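You operate a simulated robot arm through the tools that you are given. There is no shell and no other tool. Be economical: measure what you need, move in short steps, check, and stop when the job is done.

You are at the controls of a simulated two-armed robot. One attempt, no reset.

JOB
Unpack the purple coil on to the black table and set the case's bay back to 1.
Fine: pull the red pin and open the latch; leave the lid shut, latched and pinned.
Where things are to end (x, y in the base frame): purple coil within 0.06 m of [0.89, -0.27].

It is judged by the outcome, as a careful person would: the job done as asked, and still so three seconds after it is handed in. It fails if anything else is knocked over, pushed out of place, dropped, spilled or broken. A push-on lid holds only when it is set on centred and level and pressed home; a screw cap is set on level and turned clockwise until tight.

ROBOT AND FRAMES
Two 7-joint arms with fingered hands on one trunk, on a base that drives. Base frame: it is fixed to the floor where the robot stands at the start and does not move with it; the origin is under the middle of the robot, x ahead of it, y to its left, z up. Lengths are in m, angles in rad, forces in N, time in s.
The left shoulder is at the start at [0.07, 0.153, 1.24], the right one opposite. With the tool pointing down near the work surface each hand reaches from about 0.1 to 0.84 m from the robot's upright axis, wherever it stands, measured 20 degrees to its own side. Places, roughly: air knob [1.5, 0.2, 1.4]; air panel lever [1.5, 0.2, 1.6]; bay slider [0.5, -0.2, 1]; case latch [0.6, -0.3, 1]; chest knob [1.5, -0.3, 1]; chest latch [1.3, -0.3, 1.1]; chest lever [1.5, -0.1, 1.1]; lamp panel lever [0.8, 0.2, 1]; orange hose end [1.5, 0, 1.25]; red ball pin [0.7, -0.5, 0.9]; silver lid [0.5, -0.2, 1]; top of the black table [1, -0.1, 0.8]; vent lever [1.6, 0.2, 1.5]; white knob [0.9, 0.2, 1]. Payload 3.9 kg a hand.
The TCP of each hand is the grasp point between the finger pads, 0.03 m short of the fingertips. In the tool frame z runs along the fingers and y along their closing line. The gripper opens to 0.104 m. The gripper's body begins 0.035 m behind the TCP. The gripper is a hand of 4 fingers: y runs from the thumb to the fingers, the wrist lies at [-0.017, -0.104, -0.178] in the tool frame.
Orientation is that of the tool frame in the base frame, as a unit quaternion [x, y, z, w]. With the fingers straight down and the wrist toward the robot, the tool's x, y and z point along [0, 1, 0], [1, 0, 0] and [0, 0, -1] of the base frame.

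CONTROLS
- The arms move only by the tool drive_tool. It takes "left_moves", "right_moves" or both (then of equal length, played together; a hand with none holds still); each is a list of rows, each a list of 6 numbers: the shift along the base's x, y, z in m, then the turn, a rotation vector about the base's x, y, z in rad. In form: [[tx, ty, tz, rx, ry, rz], ...]. A call has 1 to 12 rows; each row shifts and turns the commanded pose from where the row before left it. A row lasts 0.2 s, in which the tool goes at most 0.05 m and 0.15 rad; a call with a longer step from one row to the next is refused whole. A pose out of reach is approached as far as the arm can. The call stops where the force on the tool passes 80 N (or 10 N more than at its start, if that is more) or the arm is blocked; 0.2 s more then pass. In this call time passes only in rows, and 0.2 s behind the last. It gives the time, the measured TCP pose, the force on the tool (base axes), the opening and the grip force at its end, in the units of the frame above (readings bear some noise), with the torque about the TCP (base axes, N m) and any sound that the robot's microphone picked up.
- Cameras (640 x 400 px; columns grow to the right, rows downward): "scene" is now at [0.1235, -0.0215, 1.4716]; the picture's right is [-0.37, -0.93, -0.00], its down [-0.63, 0.25, -0.73] and it looks along [0.68, -0.27, -0.68] (base axes); focal length 214 px, centre (320, 200). "left" rides on the left gripper at [-0.066, -0.09, -0.126] in its tool frame; the picture's right is [-0.78, -0.30, 0.56], its down [0.57, -0.70, 0.42] and it looks along [0.27, 0.65, 0.71] (tool axes); focal length 275 px, centre (320, 200). "right" rides on the right gripper at [0.066, -0.09, -0.126] in its tool frame; the picture's right is [-0.78, 0.30, -0.56], its down [-0.57, -0.70, 0.42] and it looks along [-0.27, 0.65, 0.71] (tool axes); focal length 275 px, centre (320, 200). There is no depth. A picture from a camera that has moved, and an enlarged one, comes with that camera's place and axes in the base frame and with its lens. The place of the scene camera against the robot may be out by one fixed shift of up to 0.025 m in any direction.
- snapshot(camera): a new picture of that camera. The clock stands still meanwhile.
- slide_trunk(by): slides the trunk up (or, below 0, down) by that many m; the arms and the scene camera ride with it, the base frame stays. It gives what a move gives, with no picture.
- roll_base(legs): drives the robot by 1 to 6 legs, each [ahead, turn to the left] in m and rad, along the robot's own axes; the way and the turn of a leg run together, so that a leg with both is an arc; at most 1.5 m and 3.142 rad a leg. The arms and the cameras ride along, it lands a little off, and it stops where it bumps. It gives what a move gives.
- set_fingers(index, middle, ring, thumb_bend, thumb_turn, hand): sets how far each is bent, from 0 (flat) to 1 (curled in); at 0.3 the hand is open as for a grip, at 0.7 the pads meet at the TCP. One left out holds its place. A second passes; each finger stops where it meets its share of the squeeze, and holds until it gets a number again. It is the only way to open and close the hand. It gives what a move gives, with no picture; readings hold the bend of each and the force on the fingers (four entries, about 0 where the hand has none), thumb and palm. thumb_turn goes from beside the hand (0) to across from the fingers (1), as for a grip.
- aim_head(pan, tilt): turns the head with the scene camera to pan (to the left, within 1.501 rad either way) and tilt (down, from -0.506 to 1.204), counted from straight ahead of the robot. It gives what a move gives.
- inspect(camera, box): a new picture of the part [left, top, right, bottom] of that camera's present view, enlarged. The clock stands still meanwhile.
- sign_off(): hands the job in; it is judged then, once.

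Work in short steps. Places have to be worked out from the pictures, the camera data and where the tool is seen: move nearer, look again, correct. Check each grasp and each placing, and mend what went wrong. You have 120 turns and 92 pictures in all, those below and enlarged ones among them. Open the grippers and draw the arms clear of the work before you hand the job in, unless the task says otherwise; then end with one line.

The tools are called after ">>>" as a command line: name --argument value ..., lists and objects as JSON in quotes. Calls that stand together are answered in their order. drive_tool: Moves the arms, as the interface text tells. Its arguments: {"type":"object","properties":{"left_moves":{"type":"array","items":{"type":"array","items":{"type":"number"}}},"right_moves":{"type":"array","items":{"type":"array","items":{"type":"number"}}}},"required":[]} The other tools are called the same way: slide_trunk (by) slides the trunk up or down; set_fingers (index, middle, ring, thumb_bend, thumb_turn, hand) moves the fingers one by one; roll_base (legs) drives the base; aim_head (pan, tilt) turns the head that bears the scene camera; snapshot (camera) takes a picture; inspect (camera, box) takes an enlarged picture of a part of a camera's view; sign_off () hands the job in.

At the start:

```text
time: 0.0
left_position: [0.5011, 0.0066, 1.0001]
left_orientation: [0.707, 0.707, 0.0, 0.0]
left_contact_force: [0.0, -0.6, 0.4]
left_wrist_torque: [-0.04, 0.0, -0.02]
left_gripper_width: 0.1035
left_grasp_force: 0.0
left_shape: jaw
left_bend: [0.3, 0.3, 0.3, 0.3, 0.97]
left_finger forces: [0.0, 0.1, 0.0, 0.1, 0.0, 0.0]
right_position: [0.3101, -0.4422, 1.4801]
right_orientation: [0.707, 0.707, 0.0, 0.0]
right_contact_force: [0.3, 0.5, 0.2]
right_wrist_torque: [0.02, 0.0, 0.02]
right_gripper_width: 0.1038
right_grasp_force: 0.1
right_shape: jaw
right_bend: [0.3, 0.3, 0.3, 0.3, 0.97]
right_finger forces: [0.1, 0.0, 0.1, 0.0, 0.0, 0.0]
trunk travel left (down, up): [-0.692, 0.248]
robot x, y, heading: [0.0014, 0.0003, 0.001]
head pan, tilt: [-0.374, 0.747]
```

scene: 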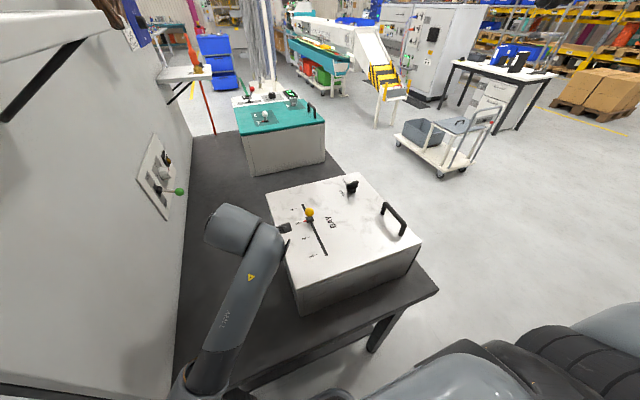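
right: 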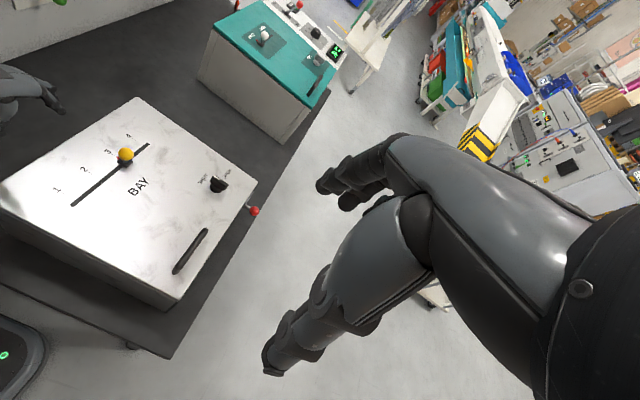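
left: 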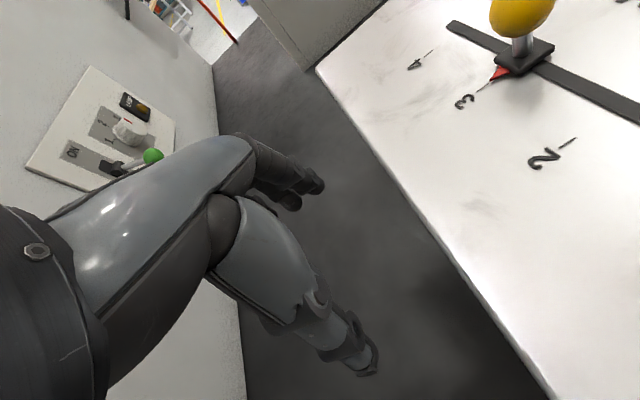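

I'll look closely at the case first: lid, slider, latch and pin.

>>> inspect --camera "scene" --box '[240, 160, 440, 320]'

>>> inspect --camera "right" --box '[0, 90, 280, 310]'

```text
2.50 times, centred on (340, 240) of scene
camera zoom: at [0.1235, -0.0215, 1.4716], right [-0.37, -0.93, 0.0], down [-0.63, 0.25, -0.73], along [0.68, -0.27, -0.68], focal length 536 px, centre (270, 100)
```

zoom: 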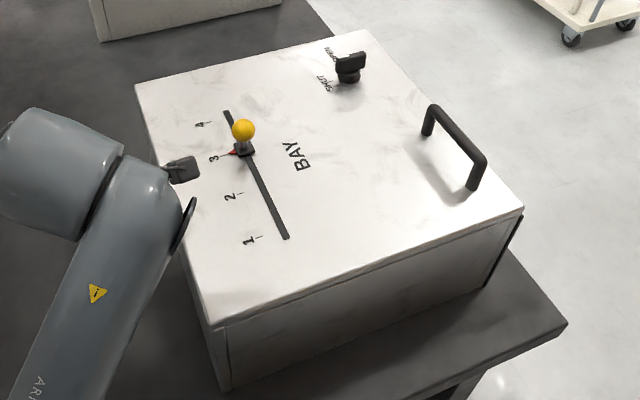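

```text
1.82 times, centred on (140, 200) of right
camera zoom: at [0.2202, -0.3757, 1.6053], right [0.3, -0.78, 0.56], down [-0.7, -0.57, -0.42], along [0.65, -0.27, -0.71], focal length 500 px, centre (647, 200)
```

zoom: 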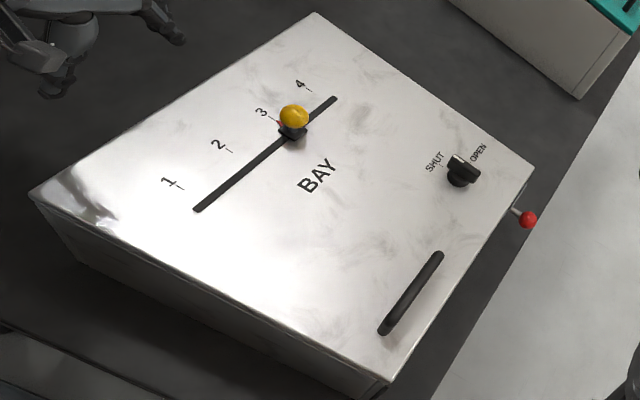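

Slider ball ≈(0.55,-0.15,1.0) at bay 3, latch ≈(0.62,-0.34), red pin ≈(0.67,-0.46,0.9) sticking out of the -y side, handle at y≈-0.38, hinge on +y side. I'll look at the near side to see the table edge for driving room.

>>> aim_head --pan -0.6 --tilt 1.0

>>> snapshot --camera "scene"

```text
time: 0.8
left_position: [0.5, 0.0056, 1.0004]
left_orientation: [0.707, 0.707, 0.001, 0.0]
left_contact_force: [-0.3, 0.2, -1.0]
left_wrist_torque: [0.02, -0.04, -0.03]
left_gripper_width: 0.1036
left_grasp_force: 0.0
left_shape: jaw
left_bend: [0.3, 0.3, 0.3, 0.3, 0.97]
left_finger forces: [0.0, 0.0, 0.0, 0.0, 0.0, 0.0]
right_position: [0.3103, -0.442, 1.4785]
right_orientation: [0.707, 0.707, 0.0, 0.0]
right_contact_force: [0.3, -0.2, -0.4]
right_wrist_torque: [-0.02, 0.0, -0.02]
right_gripper_width: 0.1038
right_grasp_force: 0.1
right_shape: jaw
right_bend: [0.3, 0.3, 0.3, 0.3, 0.97]
right_finger forces: [0.1, 0.0, 0.1, 0.0, 0.0, 0.0]
trunk travel left (down, up): [-0.692, 0.248]
robot x, y, heading: [-0.0003, 0.0024, -0.004]
head pan, tilt: [-0.6, 1.0]
```

```text
86 pictures are left
camera scene: at [0.1038, -0.0305, 1.4523], right [-0.56, -0.83, 0.0], down [-0.69, 0.47, -0.54], along [0.45, -0.31, -0.84], focal length 214 px, centre (320, 200)
```

scene: 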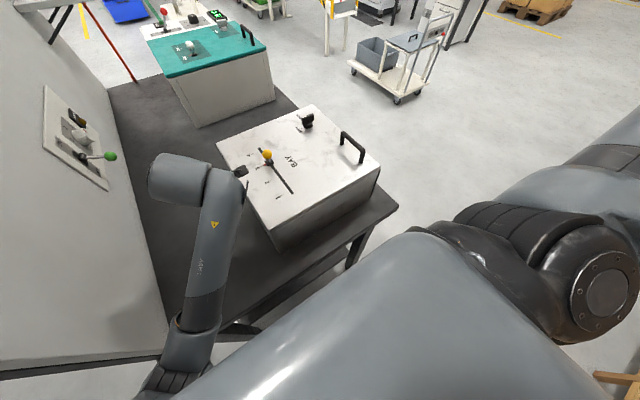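

The table's near edge is x≈0.25 and its right edge y≈-0.48, so working from the -y side (facing +y) gives better reach. I lift the left arm and check the floor to the right.

>>> drive_tool --left_moves '[[0, 0, 0.05, 0, 0, 0], [0, 0, 0.05, 0, 0, 0], [0, 0, 0.05, 0, 0, 0], [0, 0, 0.05, 0, 0, 0], [-0.02, 0, 0.045, 0, 0, 0], [-0.02, 0, 0.045, 0, 0, 0], [-0.03, 0, 0.04, 0, 0, 0], [-0.03, 0, 0.04, 0, 0, 0], [-0.03, 0, 0.04, 0, 0, 0], [-0.03, 0, 0.04, 0, 0, 0]]'

>>> aim_head --pan -1.5 --tilt 0.6

>>> snapshot --camera "scene"

```text
time: 1.6
left_position: [0.5303, 0.0649, 1.125]
left_orientation: [0.669, 0.739, 0.065, -0.044]
left_contact_force: [0.9, -0.5, -0.5]
left_wrist_torque: [-0.03, 0.0, 0.01]
left_gripper_width: 0.1037
left_grasp_force: 0.0
left_shape: jaw
left_bend: [0.3, 0.3, 0.3, 0.3, 0.97]
left_finger forces: [0.0, 0.0, 0.0, 0.0, 0.1, 0.0]
left hand out of reach, approached as far as the arm can: row 3, 4
right_position: [0.312, -0.4407, 1.4797]
right_orientation: [0.707, 0.707, -0.001, 0.0]
right_contact_force: [0.3, 0.9, -0.8]
right_wrist_torque: [-0.01, 0.03, -0.01]
right_gripper_width: 0.1039
right_grasp_force: 0.0
right_shape: jaw
right_bend: [0.3, 0.3, 0.3, 0.3, 0.97]
right_finger forces: [0.0, 0.0, 0.0, 0.0, 0.0, 0.0]
trunk travel left (down, up): [-0.692, 0.248]
robot x, y, heading: [-0.0008, -0.0021, -0.0]
head pan, tilt: [-0.6, 1.0]
stopped in row 4 (left hand): the arm was blocked; the commanded pose is now the measured one
```

```text
time: 2.8
left_position: [0.5287, 0.0644, 1.1258]
left_orientation: [0.67, 0.738, 0.065, -0.044]
left_contact_force: [0.8, -0.5, -0.3]
left_wrist_torque: [0.0, 0.0, 0.02]
left_gripper_width: 0.104
left_grasp_force: 0.0
left_shape: jaw
left_bend: [0.3, 0.3, 0.3, 0.3, 0.97]
left_finger forces: [0.0, 0.0, 0.0, 0.1, 0.0, 0.0]
right_position: [0.3092, -0.4421, 1.4796]
right_orientation: [0.708, 0.706, 0.0, 0.0]
right_contact_force: [0.6, -0.3, 0.5]
right_wrist_torque: [0.01, -0.02, 0.0]
right_gripper_width: 0.1038
right_grasp_force: 0.0
right_shape: jaw
right_bend: [0.3, 0.3, 0.3, 0.3, 0.97]
right_finger forces: [0.1, 0.0, 0.0, 0.0, 0.1, 0.0]
trunk travel left (down, up): [-0.692, 0.248]
robot x, y, heading: [0.0017, 0.0002, -0.002]
head pan, tilt: [-1.499, 0.6]
```

```text
85 pictures are left
camera scene: at [0.0528, -0.0792, 1.4842], right [-1.0, -0.07, 0.0], down [-0.04, 0.56, -0.82], along [0.06, -0.82, -0.57], focal length 214 px, centre (320, 200)
```

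scene: 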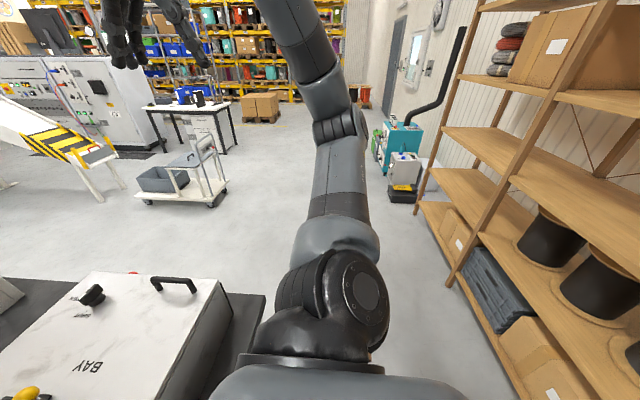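

Floor to the right is clear, shelves only at x≈-1. I raise the trunk so both hands clear the case, then drive back and around to the right.

>>> slide_trunk --by 0.2

>>> roll_base --legs '[[-0.2, 0], [0, -1.571], [0.82, 0], [0, 1.571]]'

>>> aim_head --pan 0.4 --tilt 0.7

>>> snapshot --camera "scene"

```text
time: 5.0
left_position: [0.53, 0.0612, 1.326]
left_orientation: [0.67, 0.738, 0.069, -0.046]
left_contact_force: [2.8, -10.3, 2.7]
left_wrist_torque: [1.24, 0.51, 0.55]
left_gripper_width: 0.1039
left_grasp_force: 0.0
left_shape: jaw
left_bend: [0.3, 0.3, 0.3, 0.3, 0.97]
left_finger forces: [0.1, 0.1, 0.1, 0.1, 0.1, 1.4]
right_position: [0.3109, -0.4451, 1.6782]
right_orientation: [0.707, 0.707, 0.002, -0.001]
right_contact_force: [-0.8, -0.7, -0.2]
right_wrist_torque: [0.03, 0.0, -0.01]
right_gripper_width: 0.1037
right_grasp_force: 0.1
right_shape: jaw
right_bend: [0.3, 0.3, 0.3, 0.3, 0.97]
right_finger forces: [0.2, 0.0, 0.0, 0.0, 0.1, 0.1]
trunk travel left (down, up): [-0.892, 0.048]
robot x, y, heading: [-0.0006, 0.0023, 0.002]
head pan, tilt: [-1.499, 0.6]
```

```text
time: 18.2
left_position: [0.323, -0.751, 1.3267]
left_orientation: [0.669, 0.739, 0.064, -0.043]
left_contact_force: [-0.7, 0.2, -0.1]
left_wrist_torque: [-0.02, 0.02, 0.01]
left_gripper_width: 0.104
left_grasp_force: 0.1
left_shape: jaw
left_bend: [0.3, 0.3, 0.3, 0.3, 0.97]
left_finger forces: [0.0, 0.1, 0.0, 0.0, 0.0, 0.1]
right_position: [0.1059, -1.2583, 1.6794]
right_orientation: [0.706, 0.708, 0.0, 0.0]
right_contact_force: [-0.8, 0.4, -0.1]
right_wrist_torque: [0.0, -0.03, -0.01]
right_gripper_width: 0.1036
right_grasp_force: 0.1
right_shape: jaw
right_bend: [0.3, 0.3, 0.3, 0.3, 0.97]
right_finger forces: [0.1, 0.0, 0.1, 0.0, 0.0, 0.0]
trunk travel left (down, up): [-0.892, 0.048]
robot x, y, heading: [-0.2058, -0.8115, 0.0]
head pan, tilt: [-1.499, 0.6]
```

```text
time: 20.1
left_position: [0.3239, -0.7493, 1.3266]
left_orientation: [0.67, 0.739, 0.065, -0.044]
left_contact_force: [0.2, 0.4, -0.4]
left_wrist_torque: [0.02, -0.03, 0.0]
left_gripper_width: 0.1042
left_grasp_force: 0.1
left_shape: jaw
left_bend: [0.3, 0.3, 0.3, 0.3, 0.97]
left_finger forces: [0.0, 0.0, 0.0, 0.0, 0.0, 0.1]
right_position: [0.1062, -1.2553, 1.6786]
right_orientation: [0.706, 0.708, 0.001, 0.0]
right_contact_force: [0.2, -0.6, -0.5]
right_wrist_torque: [-0.01, -0.01, -0.02]
right_gripper_width: 0.1035
right_grasp_force: 0.0
right_shape: jaw
right_bend: [0.3, 0.3, 0.3, 0.3, 0.97]
right_finger forces: [0.0, 0.0, 0.0, 0.0, 0.0, 0.0]
trunk travel left (down, up): [-0.892, 0.048]
robot x, y, heading: [-0.2049, -0.8183, 0.004]
head pan, tilt: [0.4, 0.7]
```

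```text
84 pictures are left
camera scene: at [-0.0806, -0.7732, 1.6756], right [0.39, -0.92, 0.0], down [-0.59, -0.25, -0.76], along [0.7, 0.3, -0.64], focal length 214 px, centre (320, 200)
```

scene: 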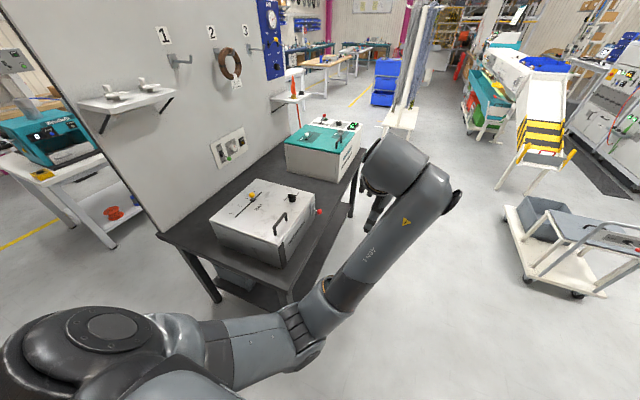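

Clear. Continue: ahead 0.8, then turn left to face the table.

>>> roll_base --legs '[[0.8, 0], [0, 1.571], [0.06, 0]]'

>>> aim_head --pan 0.1 --tilt 0.9

>>> snapshot --camera "scene"

>>> snapshot --camera "left"

>>> snapshot --camera "right"

```text
time: 28.8
left_position: [0.5346, -0.238, 1.3314]
left_orientation: [-0.046, 0.996, 0.02, -0.077]
left_contact_force: [0.5, -0.3, -0.2]
left_wrist_torque: [0.04, 0.03, 0.0]
left_gripper_width: 0.1041
left_grasp_force: 0.0
left_shape: jaw
left_bend: [0.3, 0.3, 0.3, 0.3, 0.97]
left_finger forces: [0.0, 0.1, 0.0, 0.0, 0.1, 0.1]
right_position: [1.0403, -0.4626, 1.6821]
right_orientation: [0.002, 1.0, 0.006, -0.001]
right_contact_force: [-0.1, -0.9, -0.4]
right_wrist_torque: [0.06, 0.03, 0.01]
right_gripper_width: 0.1041
right_grasp_force: 0.0
right_shape: jaw
right_bend: [0.3, 0.3, 0.3, 0.3, 0.97]
right_finger forces: [0.0, 0.0, 0.0, 0.0, 0.0, 0.1]
trunk travel left (down, up): [-0.892, 0.048]
robot x, y, heading: [0.5972, -0.7545, 1.572]
head pan, tilt: [0.4, 0.7]
```

```text
time: 29.6
left_position: [0.5347, -0.2338, 1.3293]
left_orientation: [-0.047, 0.996, 0.019, -0.077]
left_contact_force: [-0.5, -0.5, 0.0]
left_wrist_torque: [0.03, -0.01, 0.01]
left_gripper_width: 0.1039
left_grasp_force: 0.1
left_shape: jaw
left_bend: [0.3, 0.3, 0.3, 0.3, 0.97]
left_finger forces: [0.0, 0.1, 0.0, 0.1, 0.0, 0.1]
right_position: [1.0401, -0.4571, 1.682]
right_orientation: [0.003, 1.0, 0.004, 0.0]
right_contact_force: [-0.1, -0.7, 1.6]
right_wrist_torque: [0.09, -0.02, -0.01]
right_gripper_width: 0.104
right_grasp_force: 0.1
right_shape: jaw
right_bend: [0.3, 0.3, 0.3, 0.3, 0.97]
right_finger forces: [0.0, 0.0, 0.0, 0.0, 0.0, 0.0]
trunk travel left (down, up): [-0.892, 0.048]
robot x, y, heading: [0.5964, -0.7518, 1.57]
head pan, tilt: [0.099, 0.901]
```

```text
83 pictures are left
camera scene: at [0.5863, -0.6268, 1.6601], right [1.0, 0.1, 0.0], down [0.08, -0.78, -0.63], along [-0.06, 0.62, -0.78], focal length 214 px, centre (320, 200)
```

scene: 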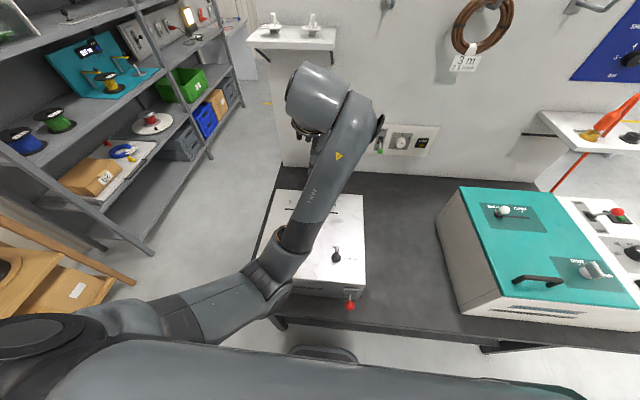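

```text
82 pictures are left
camera left: at [0.6261, -0.3225, 1.4391], right [0.7, -0.2, -0.68], down [-0.57, -0.74, -0.36], along [-0.43, 0.64, -0.64], focal length 275 px, centre (320, 200)
```

left: 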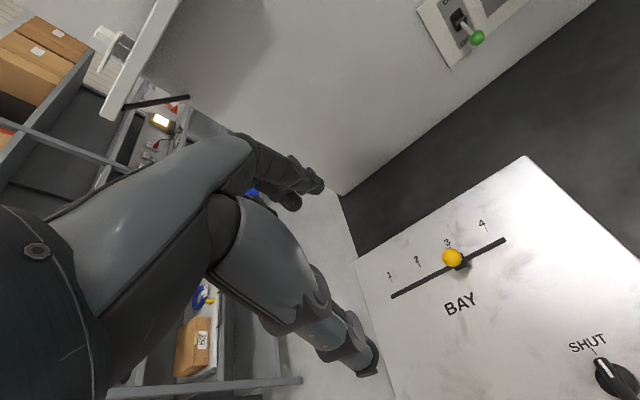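

```text
81 pictures are left
camera right: at [0.9743, -0.5479, 1.807], right [0.78, 0.29, 0.56], down [0.57, -0.7, -0.43], along [0.27, 0.65, -0.71], focal length 275 px, centre (320, 200)
```

right: 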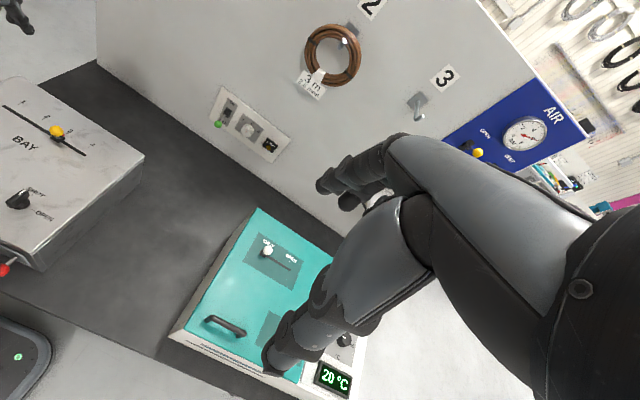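

Position is good: latch pointer at SHUT, pin on the near side. I move the left hand aside and the right hand toward the pin for a close look.

>>> drive_tool --left_moves '[[-0.04, -0.02, 0, 0, 0, 0], [-0.04, -0.02, 0, 0, 0, 0], [-0.04, -0.02, 0, 0, 0, 0], [-0.04, -0.02, 0, 0, 0, 0], [-0.04, -0.02, 0, 0, 0, 0], [-0.02, -0.02, 0, 0, 0, 0]]' --right_moves '[[-0.035, 0, -0.03, 0, 0, 0], [-0.035, 0, -0.03, 0, 0, 0], [-0.035, 0, -0.03, 0, 0, 0], [-0.035, 0, -0.03, 0, 0, 0], [-0.035, 0, -0.03, 0, 0, 0], [-0.035, 0, -0.03, 0, 0, 0]]'

>>> slide_trunk --by -0.2

>>> snapshot --camera "scene"

>>> snapshot --camera "right"

```text
time: 30.6
left_position: [0.3522, -0.2925, 1.3413]
left_orientation: [-0.076, 0.985, 0.037, -0.149]
left_contact_force: [0.1, -0.1, -0.8]
left_wrist_torque: [-0.02, 0.0, -0.03]
left_gripper_width: 0.1038
left_grasp_force: 0.0
left_shape: jaw
left_bend: [0.3, 0.3, 0.3, 0.3, 0.97]
left_finger forces: [0.1, 0.0, 0.0, 0.0, 0.1, 0.0]
right_position: [0.9143, -0.4461, 1.5737]
right_orientation: [0.002, 1.0, 0.001, -0.001]
right_contact_force: [0.9, 0.7, 0.2]
right_wrist_torque: [-0.02, -0.06, 0.05]
right_gripper_width: 0.104
right_grasp_force: 0.0
right_shape: jaw
right_bend: [0.3, 0.3, 0.3, 0.3, 0.97]
right_finger forces: [0.1, 0.0, 0.1, 0.0, 0.1, 0.0]
trunk travel left (down, up): [-0.892, 0.048]
robot x, y, heading: [0.5975, -0.7459, 1.567]
head pan, tilt: [0.099, 0.901]
stopped in row 4 (left hand): the arm was blocked; the commanded pose is now the measured one
```

```text
time: 32.7
left_position: [0.3544, -0.2947, 1.1425]
left_orientation: [-0.075, 0.985, 0.038, -0.15]
left_contact_force: [-0.7, 0.3, -0.3]
left_wrist_torque: [-0.01, 0.0, 0.0]
left_gripper_width: 0.1041
left_grasp_force: 0.0
left_shape: jaw
left_bend: [0.3, 0.3, 0.3, 0.3, 0.97]
left_finger forces: [0.0, 0.0, 0.0, 0.0, 0.0, 0.0]
right_position: [0.9149, -0.4492, 1.374]
right_orientation: [0.002, 1.0, 0.001, -0.001]
right_contact_force: [0.1, 0.2, -0.5]
right_wrist_torque: [0.02, 0.02, 0.03]
right_gripper_width: 0.1039
right_grasp_force: 0.0
right_shape: jaw
right_bend: [0.3, 0.3, 0.3, 0.3, 0.97]
right_finger forces: [0.0, 0.0, 0.0, 0.1, 0.1, 0.0]
trunk travel left (down, up): [-0.692, 0.248]
robot x, y, heading: [0.5986, -0.752, 1.57]
head pan, tilt: [0.099, 0.901]
```

```text
80 pictures are left
camera scene: at [0.5861, -0.619, 1.4595], right [1.0, 0.1, 0.0], down [0.08, -0.78, -0.62], along [-0.06, 0.62, -0.78], focal length 214 px, centre (320, 200)
```

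scene: 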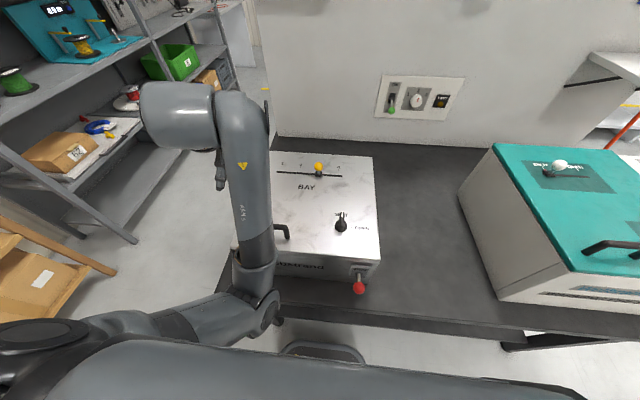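

```text
79 pictures are left
camera right: at [0.849, -0.5391, 1.4989], right [0.78, 0.29, 0.56], down [0.57, -0.7, -0.43], along [0.27, 0.65, -0.71], focal length 275 px, centre (320, 200)
```

right: 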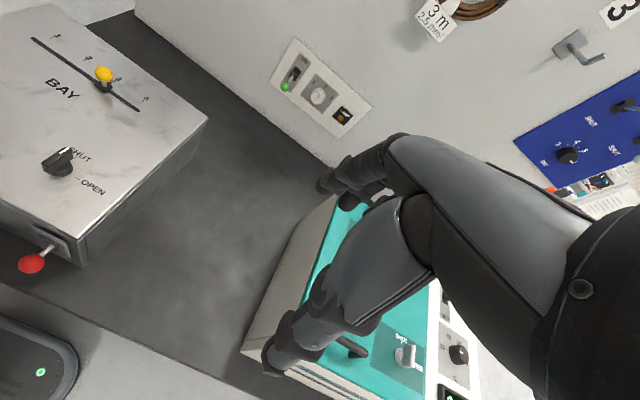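

Pin estimated at about (0.664,-0.457,0.885). I take enlarged looks at pin and latch.

>>> inspect --camera "right" --box '[0, 120, 160, 300]'

>>> inspect --camera "scene" --box '[270, 150, 390, 300]'

```text
2.22 times, centred on (80, 210) of right
camera zoom: at [0.849, -0.5391, 1.4989], right [0.78, 0.29, 0.56], down [0.57, -0.7, -0.43], along [0.27, 0.65, -0.71], focal length 612 px, centre (853, 178)
```

zoom: 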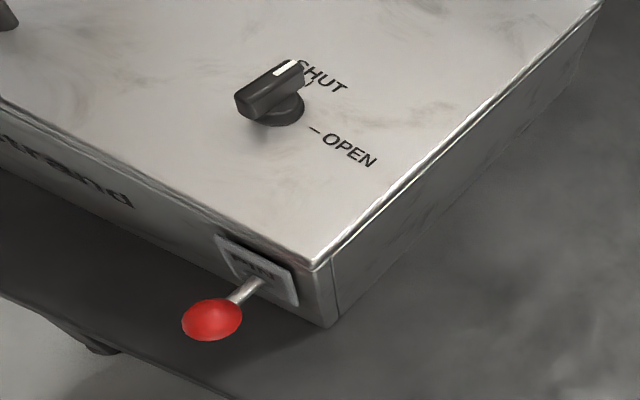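

```text
2.67 times, centred on (330, 225) of scene
camera zoom: at [0.5861, -0.619, 1.4595], right [1.0, 0.1, 0.0], down [0.08, -0.78, -0.62], along [-0.06, 0.62, -0.78], focal length 572 px, centre (293, 133)
```

zoom: 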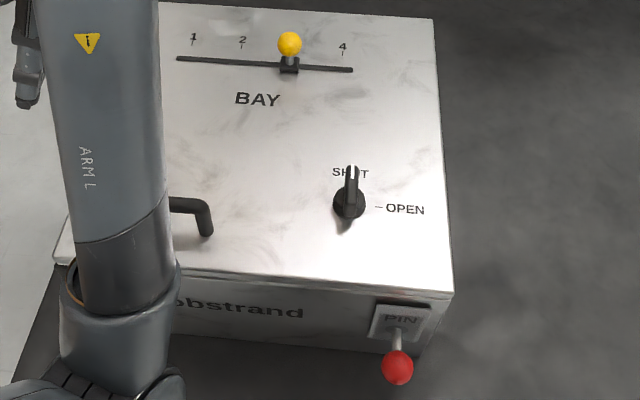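

Latch must turn 90° clockwise (pointer from +y to +x). I back up 0.15 m for elbow room at the pin, then bring the right hand in with fingers tilted forward.

>>> roll_base --legs '[[-0.15, 0]]'

>>> drive_tool --right_moves '[[-0.02, 0, -0.04, 0.1, 0, 0], [-0.02, 0, -0.04, 0.1, 0, 0], [-0.02, 0, -0.04, 0.1, 0, 0], [-0.02, 0, -0.04, 0.1, 0, 0], [-0.02, 0, -0.04, 0.1, 0, 0], [-0.02, 0, -0.04, 0.1, 0, 0], [-0.02, 0, -0.04, 0.1, 0, 0], [-0.02, 0, -0.04, 0.1, 0, 0], [-0.02, 0, -0.04, 0.1, 0, 0]]'

>>> snapshot --camera "scene"

>>> snapshot --camera "right"

```text
time: 34.1
left_position: [0.3541, -0.4428, 1.1416]
left_orientation: [-0.076, 0.985, 0.037, -0.15]
left_contact_force: [-0.6, 0.2, 0.4]
left_wrist_torque: [-0.02, 0.0, -0.06]
left_gripper_width: 0.1038
left_grasp_force: 0.2
left_shape: jaw
left_bend: [0.3, 0.3, 0.3, 0.3, 0.97]
left_finger forces: [0.1, 0.0, 0.0, 0.0, 0.0, 0.0]
right_position: [0.915, -0.5972, 1.3727]
right_orientation: [0.002, 1.0, 0.001, 0.0]
right_contact_force: [-0.5, 0.6, 0.7]
right_wrist_torque: [-0.03, 0.04, 0.04]
right_gripper_width: 0.1037
right_grasp_force: 0.2
right_shape: jaw
right_bend: [0.3, 0.3, 0.3, 0.3, 0.97]
right_finger forces: [0.0, 0.0, 0.1, 0.0, 0.0, 0.0]
trunk travel left (down, up): [-0.692, 0.248]
robot x, y, heading: [0.5991, -0.9018, 1.573]
head pan, tilt: [0.099, 0.901]
```

```text
time: 36.1
left_position: [0.3519, -0.4419, 1.1413]
left_orientation: [-0.075, 0.985, 0.036, -0.15]
left_contact_force: [0.7, 0.3, 0.3]
left_wrist_torque: [-0.02, -0.02, -0.04]
left_gripper_width: 0.1039
left_grasp_force: 0.1
left_shape: jaw
left_bend: [0.3, 0.3, 0.3, 0.3, 0.97]
left_finger forces: [0.0, 0.0, 0.1, 0.1, 0.1, 0.0]
right_position: [0.7269, -0.4211, 1.3959]
right_orientation: [-0.001, 0.9, 0.435, -0.003]
right_contact_force: [-0.7, 0.3, 0.5]
right_wrist_torque: [0.0, -0.05, -0.02]
right_gripper_width: 0.1039
right_grasp_force: 0.0
right_shape: jaw
right_bend: [0.3, 0.3, 0.3, 0.3, 0.97]
right_finger forces: [0.0, 0.0, 0.0, 0.0, 0.0, 0.0]
right hand out of reach, approached as far as the arm can: row 1, 2, 3, 4, 5, 6, 7, 8, 9
trunk travel left (down, up): [-0.692, 0.248]
robot x, y, heading: [0.5936, -0.9054, 1.57]
head pan, tilt: [0.099, 0.901]
```

```text
76 pictures are left
camera scene: at [0.5837, -0.7661, 1.4591], right [1.0, 0.1, 0.0], down [0.08, -0.78, -0.62], along [-0.06, 0.62, -0.79], focal length 214 px, centre (320, 200)
```

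scene: 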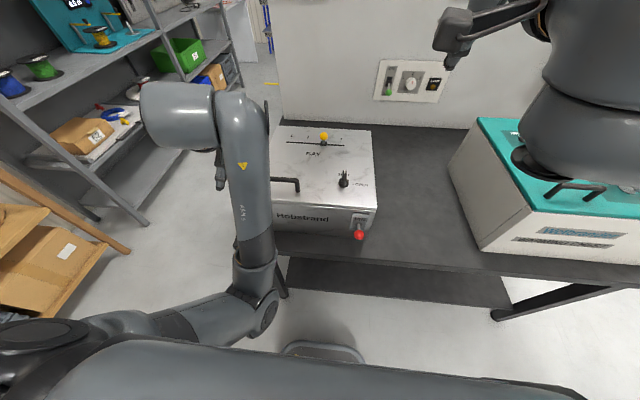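

```text
75 pictures are left
camera right: at [0.6612, -0.5766, 1.4046], right [0.78, -0.25, 0.58], down [0.57, -0.1, -0.82], along [0.27, 0.96, 0.06], focal length 275 px, centre (320, 200)
```

right: 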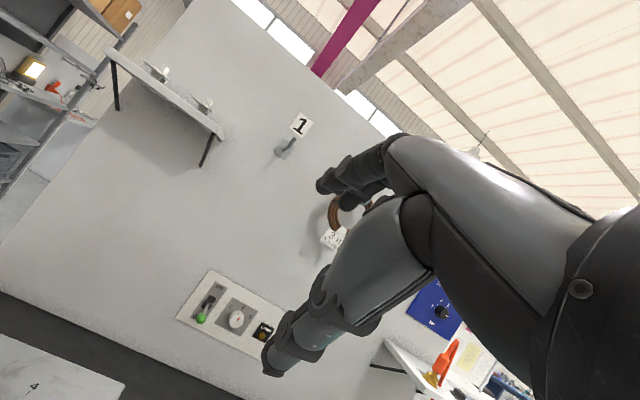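

The low near poses were out of reach (folded too close to the shoulder). I shift the commanded pose forward and right to regain tracking.

>>> drive_tool --right_moves '[[0.025, 0.04, 0.02, 0, 0, 0], [0.025, 0.04, 0.02, 0, 0, 0], [0.025, 0.04, 0.02, 0, 0, 0]]'

>>> snapshot --camera "scene"

```text
refused: row 1 steps farther than a row can; nothing moved
```

```text
74 pictures are left
camera scene: at [0.5837, -0.7661, 1.4591], right [1.0, 0.1, 0.0], down [0.08, -0.78, -0.62], along [-0.06, 0.62, -0.79], focal length 214 px, centre (320, 200)
```

scene: 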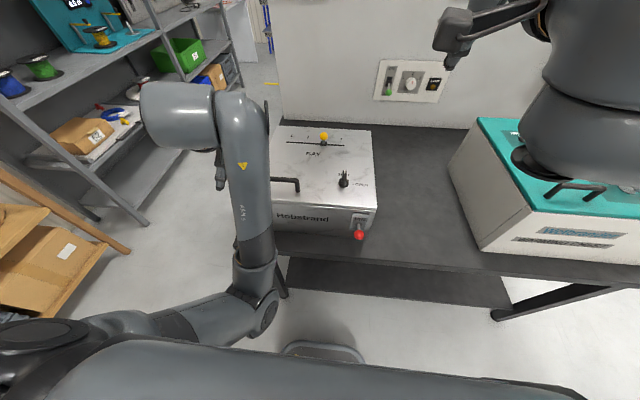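

Step was slightly too long; retry shorter and check what the commanded pose refers to.

>>> drive_tool --right_moves '[[0.02, 0.03, 0.0, 0, 0, 0], [0.02, 0.03, 0.0, 0, 0, 0]]'

```text
time: 36.7
left_position: [0.3533, -0.4436, 1.141]
left_orientation: [-0.076, 0.985, 0.036, -0.15]
left_contact_force: [-0.4, -0.1, 0.9]
left_wrist_torque: [0.0, 0.02, -0.02]
left_gripper_width: 0.1039
left_grasp_force: 0.0
left_shape: jaw
left_bend: [0.3, 0.3, 0.3, 0.3, 0.97]
left_finger forces: [0.0, 0.0, 0.0, 0.1, 0.1, 0.0]
right_position: [0.7682, -0.3622, 1.3976]
right_orientation: [0.002, 0.9, 0.436, -0.002]
right_contact_force: [0.6, 0.6, -0.4]
right_wrist_torque: [0.01, -0.02, 0.02]
right_gripper_width: 0.1039
right_grasp_force: 0.1
right_shape: jaw
right_bend: [0.3, 0.3, 0.3, 0.3, 0.97]
right_finger forces: [0.0, 0.0, 0.1, 0.1, 0.0, 0.0]
trunk travel left (down, up): [-0.692, 0.248]
robot x, y, heading: [0.5945, -0.906, 1.566]
head pan, tilt: [0.099, 0.901]
```

Commands start from the measured pose. I descend on the free right side (x≈0.84) to z≈1.0.

>>> drive_tool --right_moves '[[0.04, -0.01, -0.02, 0, 0, 0], [0.03, -0.01, -0.03, 0, 0, 0], [0, -0.01, -0.045, 0, 0, 0], [0, -0.01, -0.045, 0, 0, 0], [0, -0.01, -0.045, 0, 0, 0], [0, -0.01, -0.045, 0, 0, 0], [0, -0.01, -0.045, 0, 0, 0], [0, -0.01, -0.045, 0, 0, 0], [0, -0.01, -0.045, 0, 0, 0]]'

>>> snapshot --camera "right"

```text
time: 38.7
left_position: [0.3524, -0.4443, 1.1415]
left_orientation: [-0.076, 0.985, 0.036, -0.15]
left_contact_force: [0.3, 0.9, -0.4]
left_wrist_torque: [-0.01, -0.02, -0.02]
left_gripper_width: 0.1038
left_grasp_force: 0.0
left_shape: jaw
left_bend: [0.3, 0.3, 0.3, 0.3, 0.97]
left_finger forces: [0.0, 0.1, 0.1, 0.1, 0.1, 0.1]
right_position: [0.8407, -0.4477, 1.0312]
right_orientation: [0.002, 0.9, 0.436, -0.001]
right_contact_force: [0.3, -0.4, 0.7]
right_wrist_torque: [0.01, 0.0, 0.01]
right_gripper_width: 0.1039
right_grasp_force: 0.0
right_shape: jaw
right_bend: [0.3, 0.3, 0.3, 0.3, 0.97]
right_finger forces: [0.1, 0.0, 0.0, 0.0, 0.0, 0.1]
right hand out of reach, approached as far as the arm can: row 4
trunk travel left (down, up): [-0.692, 0.248]
robot x, y, heading: [0.5984, -0.9013, 1.565]
head pan, tilt: [0.099, 0.901]
```

```text
73 pictures are left
camera right: at [0.7736, -0.6004, 1.0393], right [0.78, -0.26, 0.57], down [0.57, -0.1, -0.82], along [0.27, 0.96, 0.07], focal length 275 px, centre (320, 200)
```

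right: 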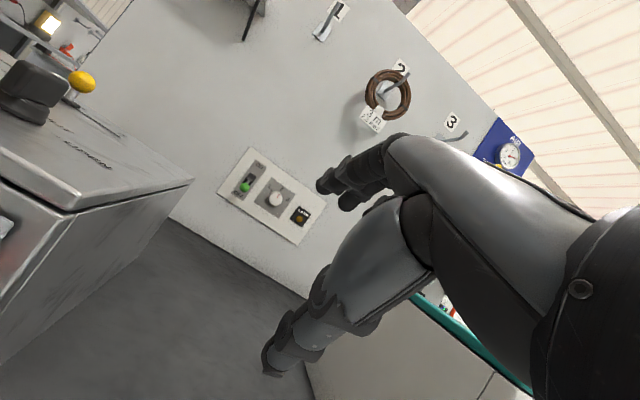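

Now approach toward the pin: down and to x≈0.67, staying in front of the case side.

>>> drive_tool --right_moves '[[-0.02, -0.03, -0.03, 0, 0, 0], [-0.02, -0.03, -0.03, 0, 0, 0], [-0.03, -0.02, -0.02, 0, 0, 0], [-0.03, 0, -0.015, 0, 0, 0], [-0.03, 0, 0, 0, 0, 0], [-0.03, 0, 0, 0, 0, 0]]'

>>> snapshot --camera "right"

>>> snapshot --camera "scene"

```text
time: 40.1
left_position: [0.3543, -0.445, 1.1426]
left_orientation: [-0.077, 0.985, 0.037, -0.149]
left_contact_force: [-0.2, -0.7, -0.2]
left_wrist_torque: [-0.01, -0.02, 0.0]
left_gripper_width: 0.1042
left_grasp_force: 0.1
left_shape: jaw
left_bend: [0.3, 0.3, 0.3, 0.3, 0.97]
left_finger forces: [0.1, 0.0, 0.0, 0.1, 0.0, 0.0]
right_position: [0.7799, -0.4773, 1.0635]
right_orientation: [0.001, 0.9, 0.436, -0.001]
right_contact_force: [-0.9, -0.8, 0.2]
right_wrist_torque: [0.02, -0.01, -0.02]
right_gripper_width: 0.1041
right_grasp_force: 0.0
right_shape: jaw
right_bend: [0.3, 0.3, 0.3, 0.3, 0.97]
right_finger forces: [0.0, 0.1, 0.1, 0.0, 0.1, 0.0]
right hand out of reach, approached as far as the arm can: row 1, 2, 3, 4, 5, 6
trunk travel left (down, up): [-0.692, 0.248]
robot x, y, heading: [0.5976, -0.9063, 1.569]
head pan, tilt: [0.099, 0.901]
```

```text
72 pictures are left
camera right: at [0.715, -0.6323, 1.0708], right [0.78, -0.26, 0.58], down [0.57, -0.1, -0.82], along [0.27, 0.96, 0.07], focal length 275 px, centre (320, 200)
```

right: 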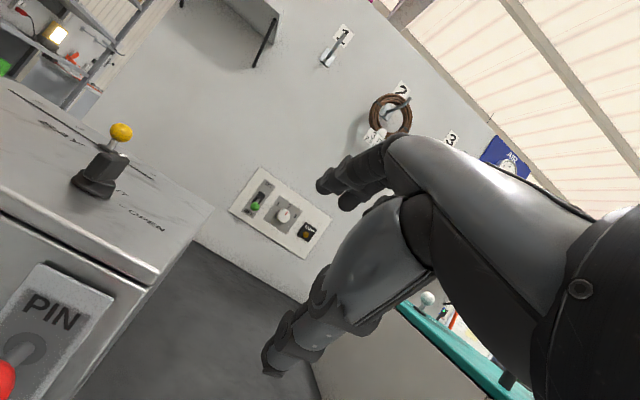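

```text
71 pictures are left
camera scene: at [0.5849, -0.7689, 1.4594], right [1.0, 0.1, 0.0], down [0.08, -0.78, -0.62], along [-0.06, 0.62, -0.78], focal length 214 px, centre (320, 200)
```

scene: 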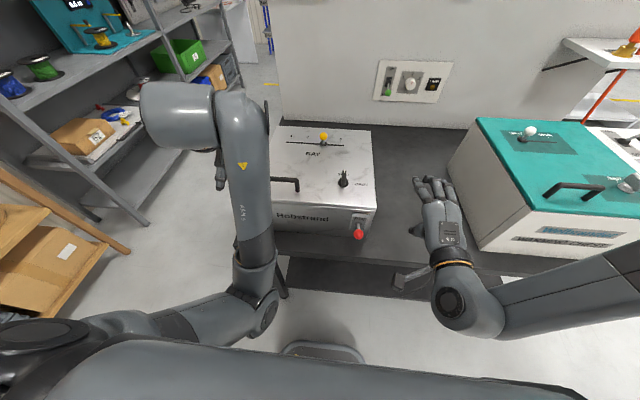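

Too folded for a tilted approach. I back the base another 0.18 m so the hand can point forward at the pin.

>>> roll_base --legs '[[-0.18, 0]]'

>>> drive_tool --right_moves '[[-0.02, 0, -0.04, 0, 0, 0], [-0.02, 0, -0.04, 0, 0, 0], [-0.02, 0.01, -0.04, 0, 0, 0], [-0.02, 0.02, -0.01, 0.05, 0, 0], [-0.02, 0.02, 0, 0.1, 0, 0]]'

>>> snapshot --camera "right"

>>> snapshot --camera "scene"

```text
time: 41.6
left_position: [0.3533, -0.624, 1.1426]
left_orientation: [-0.076, 0.985, 0.036, -0.151]
left_contact_force: [-0.3, -0.1, 0.2]
left_wrist_torque: [-0.03, 0.0, 0.01]
left_gripper_width: 0.1037
left_grasp_force: 0.1
left_shape: jaw
left_bend: [0.3, 0.3, 0.3, 0.3, 0.97]
left_finger forces: [0.1, 0.1, 0.0, 0.1, 0.0, 0.0]
right_position: [0.7813, -0.6566, 1.0619]
right_orientation: [0.001, 0.9, 0.436, -0.001]
right_contact_force: [0.0, 0.5, -0.4]
right_wrist_torque: [0.0, 0.01, 0.04]
right_gripper_width: 0.1039
right_grasp_force: 0.0
right_shape: jaw
right_bend: [0.3, 0.3, 0.3, 0.3, 0.97]
right_finger forces: [0.0, 0.0, 0.0, 0.0, 0.1, 0.0]
trunk travel left (down, up): [-0.692, 0.248]
robot x, y, heading: [0.596, -1.085, 1.57]
head pan, tilt: [0.099, 0.901]
```

```text
time: 42.8
left_position: [0.3527, -0.6252, 1.1421]
left_orientation: [-0.077, 0.985, 0.038, -0.151]
left_contact_force: [-0.3, 0.0, -0.1]
left_wrist_torque: [0.0, 0.02, 0.03]
left_gripper_width: 0.104
left_grasp_force: 0.1
left_shape: jaw
left_bend: [0.3, 0.3, 0.3, 0.3, 0.97]
left_finger forces: [0.0, 0.1, 0.0, 0.0, 0.1, 0.0]
right_position: [0.78, -0.6102, 1.0958]
right_orientation: [0.0, 0.865, 0.502, -0.002]
right_contact_force: [0.0, 0.3, 0.1]
right_wrist_torque: [-0.01, 0.0, 0.01]
right_gripper_width: 0.1039
right_grasp_force: 0.0
right_shape: jaw
right_bend: [0.3, 0.3, 0.3, 0.3, 0.97]
right_finger forces: [0.0, 0.1, 0.0, 0.0, 0.0, 0.0]
right hand out of reach, approached as far as the arm can: row 1, 2, 3, 4, 5
trunk travel left (down, up): [-0.692, 0.248]
robot x, y, heading: [0.5957, -1.0854, 1.572]
head pan, tilt: [0.099, 0.901]
```

```text
70 pictures are left
camera right: at [0.7135, -0.7631, 1.0798], right [0.78, -0.34, 0.53], down [0.57, 0.02, -0.82], along [0.26, 0.94, 0.21], focal length 275 px, centre (320, 200)
```

right: 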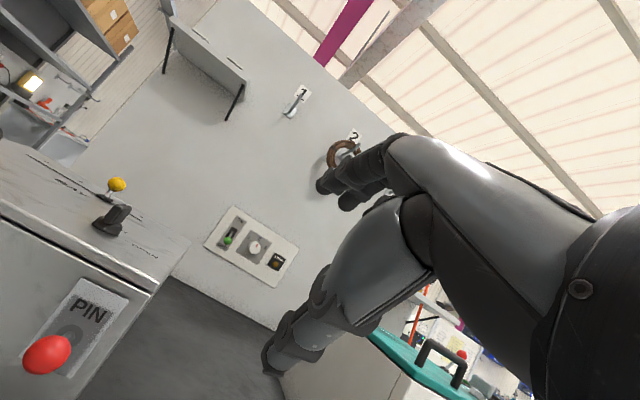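

```text
69 pictures are left
camera scene: at [0.5849, -0.9487, 1.4594], right [1.0, 0.1, 0.0], down [0.08, -0.78, -0.62], along [-0.06, 0.62, -0.78], focal length 214 px, centre (320, 200)
```

scene: 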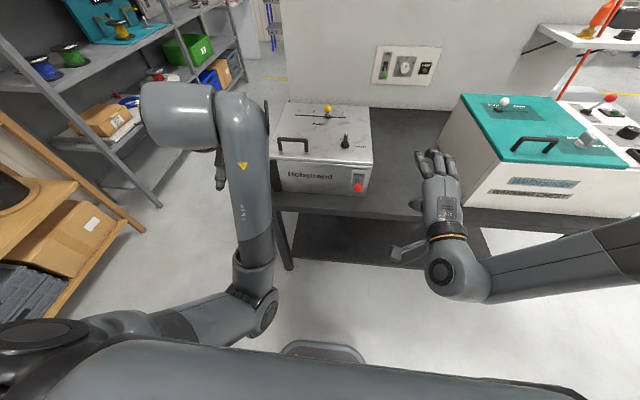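

Ball confirmed ≈(0.666,-0.457,0.893). I move forward first, then down and left to the pre-grasp.

>>> drive_tool --right_moves '[[0, 0.035, -0.01, 0, 0, 0], [0, 0.035, -0.02, 0, 0, 0], [-0.02, 0, -0.03, 0, 0, 0], [-0.02, 0, -0.03, 0, 0, 0], [-0.02, 0, -0.03, 0, 0, 0], [-0.02, 0, -0.03, 0, 0, 0], [-0.03, 0, 0, 0, 0, 0]]'

>>> snapshot --camera "right"

```text
time: 44.4
left_position: [0.3523, -0.6247, 1.1413]
left_orientation: [-0.076, 0.985, 0.037, -0.149]
left_contact_force: [0.4, 0.7, 0.5]
left_wrist_torque: [0.0, -0.02, 0.01]
left_gripper_width: 0.104
left_grasp_force: 0.0
left_shape: jaw
left_bend: [0.3, 0.3, 0.3, 0.3, 0.97]
left_finger forces: [0.0, 0.0, 0.1, 0.0, 0.0, 0.1]
right_position: [0.7745, -0.5734, 1.1025]
right_orientation: [0.0, 0.865, 0.501, -0.002]
right_contact_force: [0.1, 0.6, 0.0]
right_wrist_torque: [-0.03, -0.03, -0.04]
right_gripper_width: 0.1038
right_grasp_force: 0.1
right_shape: jaw
right_bend: [0.3, 0.3, 0.3, 0.3, 0.97]
right_finger forces: [0.0, 0.0, 0.0, 0.1, 0.0, 0.0]
right hand out of reach, approached as far as the arm can: row 1, 2, 3, 4, 5, 6, 7
trunk travel left (down, up): [-0.692, 0.248]
robot x, y, heading: [0.597, -1.0859, 1.574]
head pan, tilt: [0.099, 0.901]
```

```text
68 pictures are left
camera right: at [0.7099, -0.726, 1.0876], right [0.78, -0.34, 0.53], down [0.57, 0.02, -0.82], along [0.26, 0.94, 0.21], focal length 275 px, centre (320, 200)
```

right: 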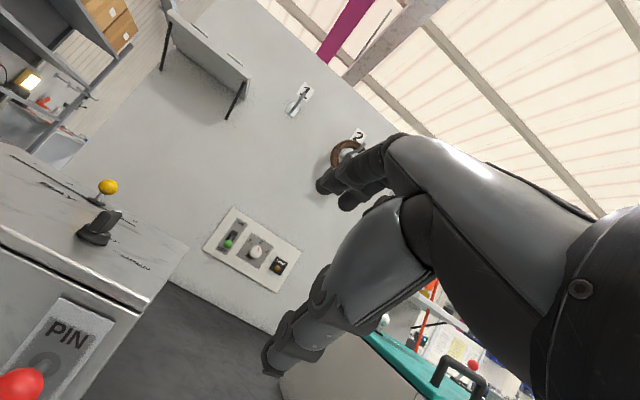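

The reach limit is about height relative to the shoulder, so I lower the trunk by 0.16 m and then move toward the pin.

>>> slide_trunk --by -0.16

>>> drive_tool --right_moves '[[-0.025, 0, 0, 0, 0, 0], [-0.025, 0, 0, 0, 0, 0], [-0.025, 0.005, 0, 0, 0, 0], [-0.025, 0.005, 0, 0, 0, 0]]'

>>> snapshot --camera "right"

```text
time: 46.2
left_position: [0.3512, -0.6253, 0.9828]
left_orientation: [-0.077, 0.985, 0.036, -0.15]
left_contact_force: [-0.5, 0.6, 0.0]
left_wrist_torque: [-0.02, 0.01, 0.0]
left_gripper_width: 0.104
left_grasp_force: 0.1
left_shape: jaw
left_bend: [0.3, 0.3, 0.3, 0.3, 0.97]
left_finger forces: [0.0, 0.1, 0.0, 0.0, 0.0, 0.0]
right_position: [0.7767, -0.5721, 0.9427]
right_orientation: [0.0, 0.865, 0.501, -0.002]
right_contact_force: [-0.6, -0.4, -0.4]
right_wrist_torque: [-0.01, 0.01, 0.02]
right_gripper_width: 0.1041
right_grasp_force: 0.1
right_shape: jaw
right_bend: [0.3, 0.3, 0.3, 0.3, 0.97]
right_finger forces: [0.0, 0.1, 0.0, 0.0, 0.1, 0.1]
trunk travel left (down, up): [-0.532, 0.408]
robot x, y, heading: [0.5931, -1.0834, 1.572]
head pan, tilt: [0.099, 0.901]
```

```text
time: 47.2
left_position: [0.3511, -0.6248, 0.9817]
left_orientation: [-0.077, 0.985, 0.037, -0.151]
left_contact_force: [0.7, -1.0, 0.0]
left_wrist_torque: [-0.01, 0.02, 0.0]
left_gripper_width: 0.1038
left_grasp_force: 0.0
left_shape: jaw
left_bend: [0.3, 0.3, 0.3, 0.3, 0.97]
left_finger forces: [0.0, 0.1, 0.1, 0.0, 0.0, 0.0]
right_position: [0.7229, -0.5731, 0.9913]
right_orientation: [-0.001, 0.866, 0.501, -0.002]
right_contact_force: [1.0, -0.3, 1.0]
right_wrist_torque: [0.01, -0.02, -0.01]
right_gripper_width: 0.1039
right_grasp_force: 0.1
right_shape: jaw
right_bend: [0.3, 0.3, 0.3, 0.3, 0.97]
right_finger forces: [0.1, 0.0, 0.0, 0.0, 0.1, 0.1]
right hand out of reach, approached as far as the arm can: row 1, 2, 3, 4
trunk travel left (down, up): [-0.532, 0.408]
robot x, y, heading: [0.5972, -1.0833, 1.57]
head pan, tilt: [0.099, 0.901]
```

```text
67 pictures are left
camera right: at [0.6573, -0.7276, 0.9759], right [0.78, -0.33, 0.53], down [0.57, 0.02, -0.82], along [0.26, 0.94, 0.21], focal length 275 px, centre (320, 200)
```

right: 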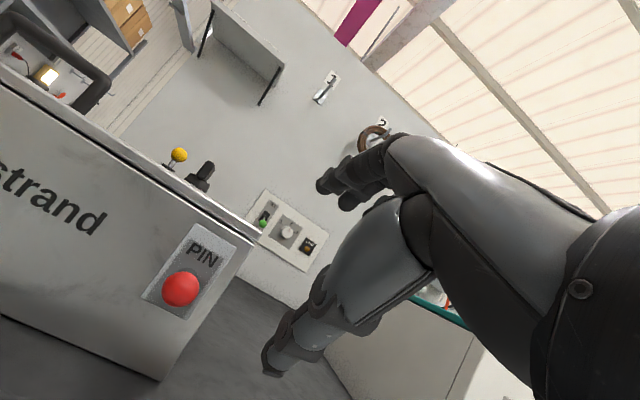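

Hand is at the edge of its reach to the left; a small left turn of the base plus lowering the trunk puts the hand in front of the ball.

>>> roll_base --legs '[[0, 0.11]]'

>>> slide_trunk --by -0.09

>>> snapshot --camera "right"

>>> snapshot --camera "scene"

```text
time: 48.2
left_position: [0.3049, -0.6538, 0.9826]
left_orientation: [-0.13, 0.979, 0.029, -0.152]
left_contact_force: [0.1, -1.5, 0.7]
left_wrist_torque: [-0.03, -0.02, -0.01]
left_gripper_width: 0.1043
left_grasp_force: 0.1
left_shape: jaw
left_bend: [0.3, 0.3, 0.3, 0.3, 0.97]
left_finger forces: [0.1, 0.0, 0.1, 0.0, 0.0, 0.0]
right_position: [0.6671, -0.563, 0.9911]
right_orientation: [-0.048, 0.864, 0.5, -0.03]
right_contact_force: [-0.2, 0.1, -0.4]
right_wrist_torque: [0.0, 0.02, -0.02]
right_gripper_width: 0.1036
right_grasp_force: 0.0
right_shape: jaw
right_bend: [0.3, 0.3, 0.3, 0.3, 0.97]
right_finger forces: [0.1, 0.1, 0.0, 0.1, 0.0, 0.0]
trunk travel left (down, up): [-0.532, 0.408]
robot x, y, heading: [0.5944, -1.0841, 1.676]
head pan, tilt: [0.099, 0.901]
```

```text
time: 49.4
left_position: [0.3043, -0.655, 0.8927]
left_orientation: [-0.13, 0.979, 0.029, -0.152]
left_contact_force: [-0.1, -0.3, 0.3]
left_wrist_torque: [-0.01, 0.0, 0.01]
left_gripper_width: 0.1037
left_grasp_force: 0.0
left_shape: jaw
left_bend: [0.3, 0.3, 0.3, 0.3, 0.97]
left_finger forces: [0.0, 0.0, 0.0, 0.1, 0.0, 0.0]
right_position: [0.6667, -0.5637, 0.9008]
right_orientation: [-0.048, 0.864, 0.5, -0.029]
right_contact_force: [0.4, -0.3, 0.3]
right_wrist_torque: [0.03, 0.02, -0.02]
right_gripper_width: 0.1042
right_grasp_force: 0.1
right_shape: jaw
right_bend: [0.3, 0.3, 0.3, 0.3, 0.97]
right_finger forces: [0.0, 0.1, 0.0, 0.1, 0.0, 0.0]
trunk travel left (down, up): [-0.442, 0.498]
robot x, y, heading: [0.5976, -1.0808, 1.679]
head pan, tilt: [0.099, 0.901]
```

```text
66 pictures are left
camera right: at [0.6186, -0.723, 0.886], right [0.81, -0.25, 0.53], down [0.56, 0.08, -0.82], along [0.16, 0.97, 0.21], focal length 275 px, centre (320, 200)
```

right: 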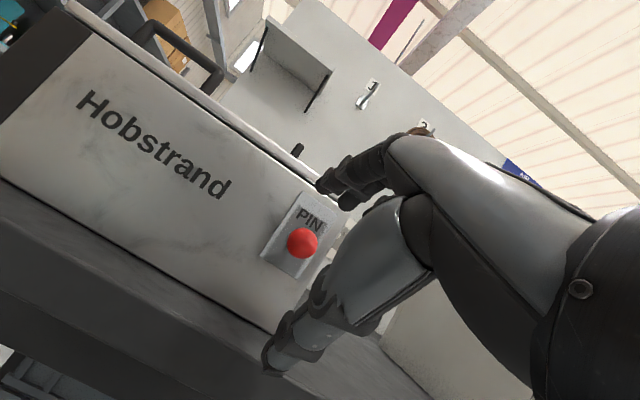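

```text
65 pictures are left
camera scene: at [0.5716, -0.9505, 1.2095], right [0.98, 0.21, 0.0], down [0.16, -0.77, -0.62], along [-0.13, 0.61, -0.78], focal length 214 px, centre (320, 200)
```

scene: 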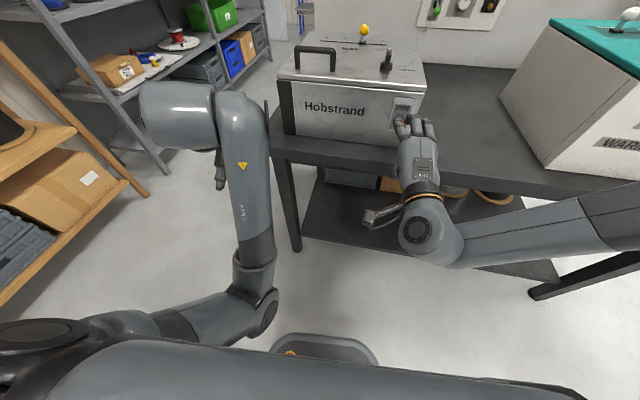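

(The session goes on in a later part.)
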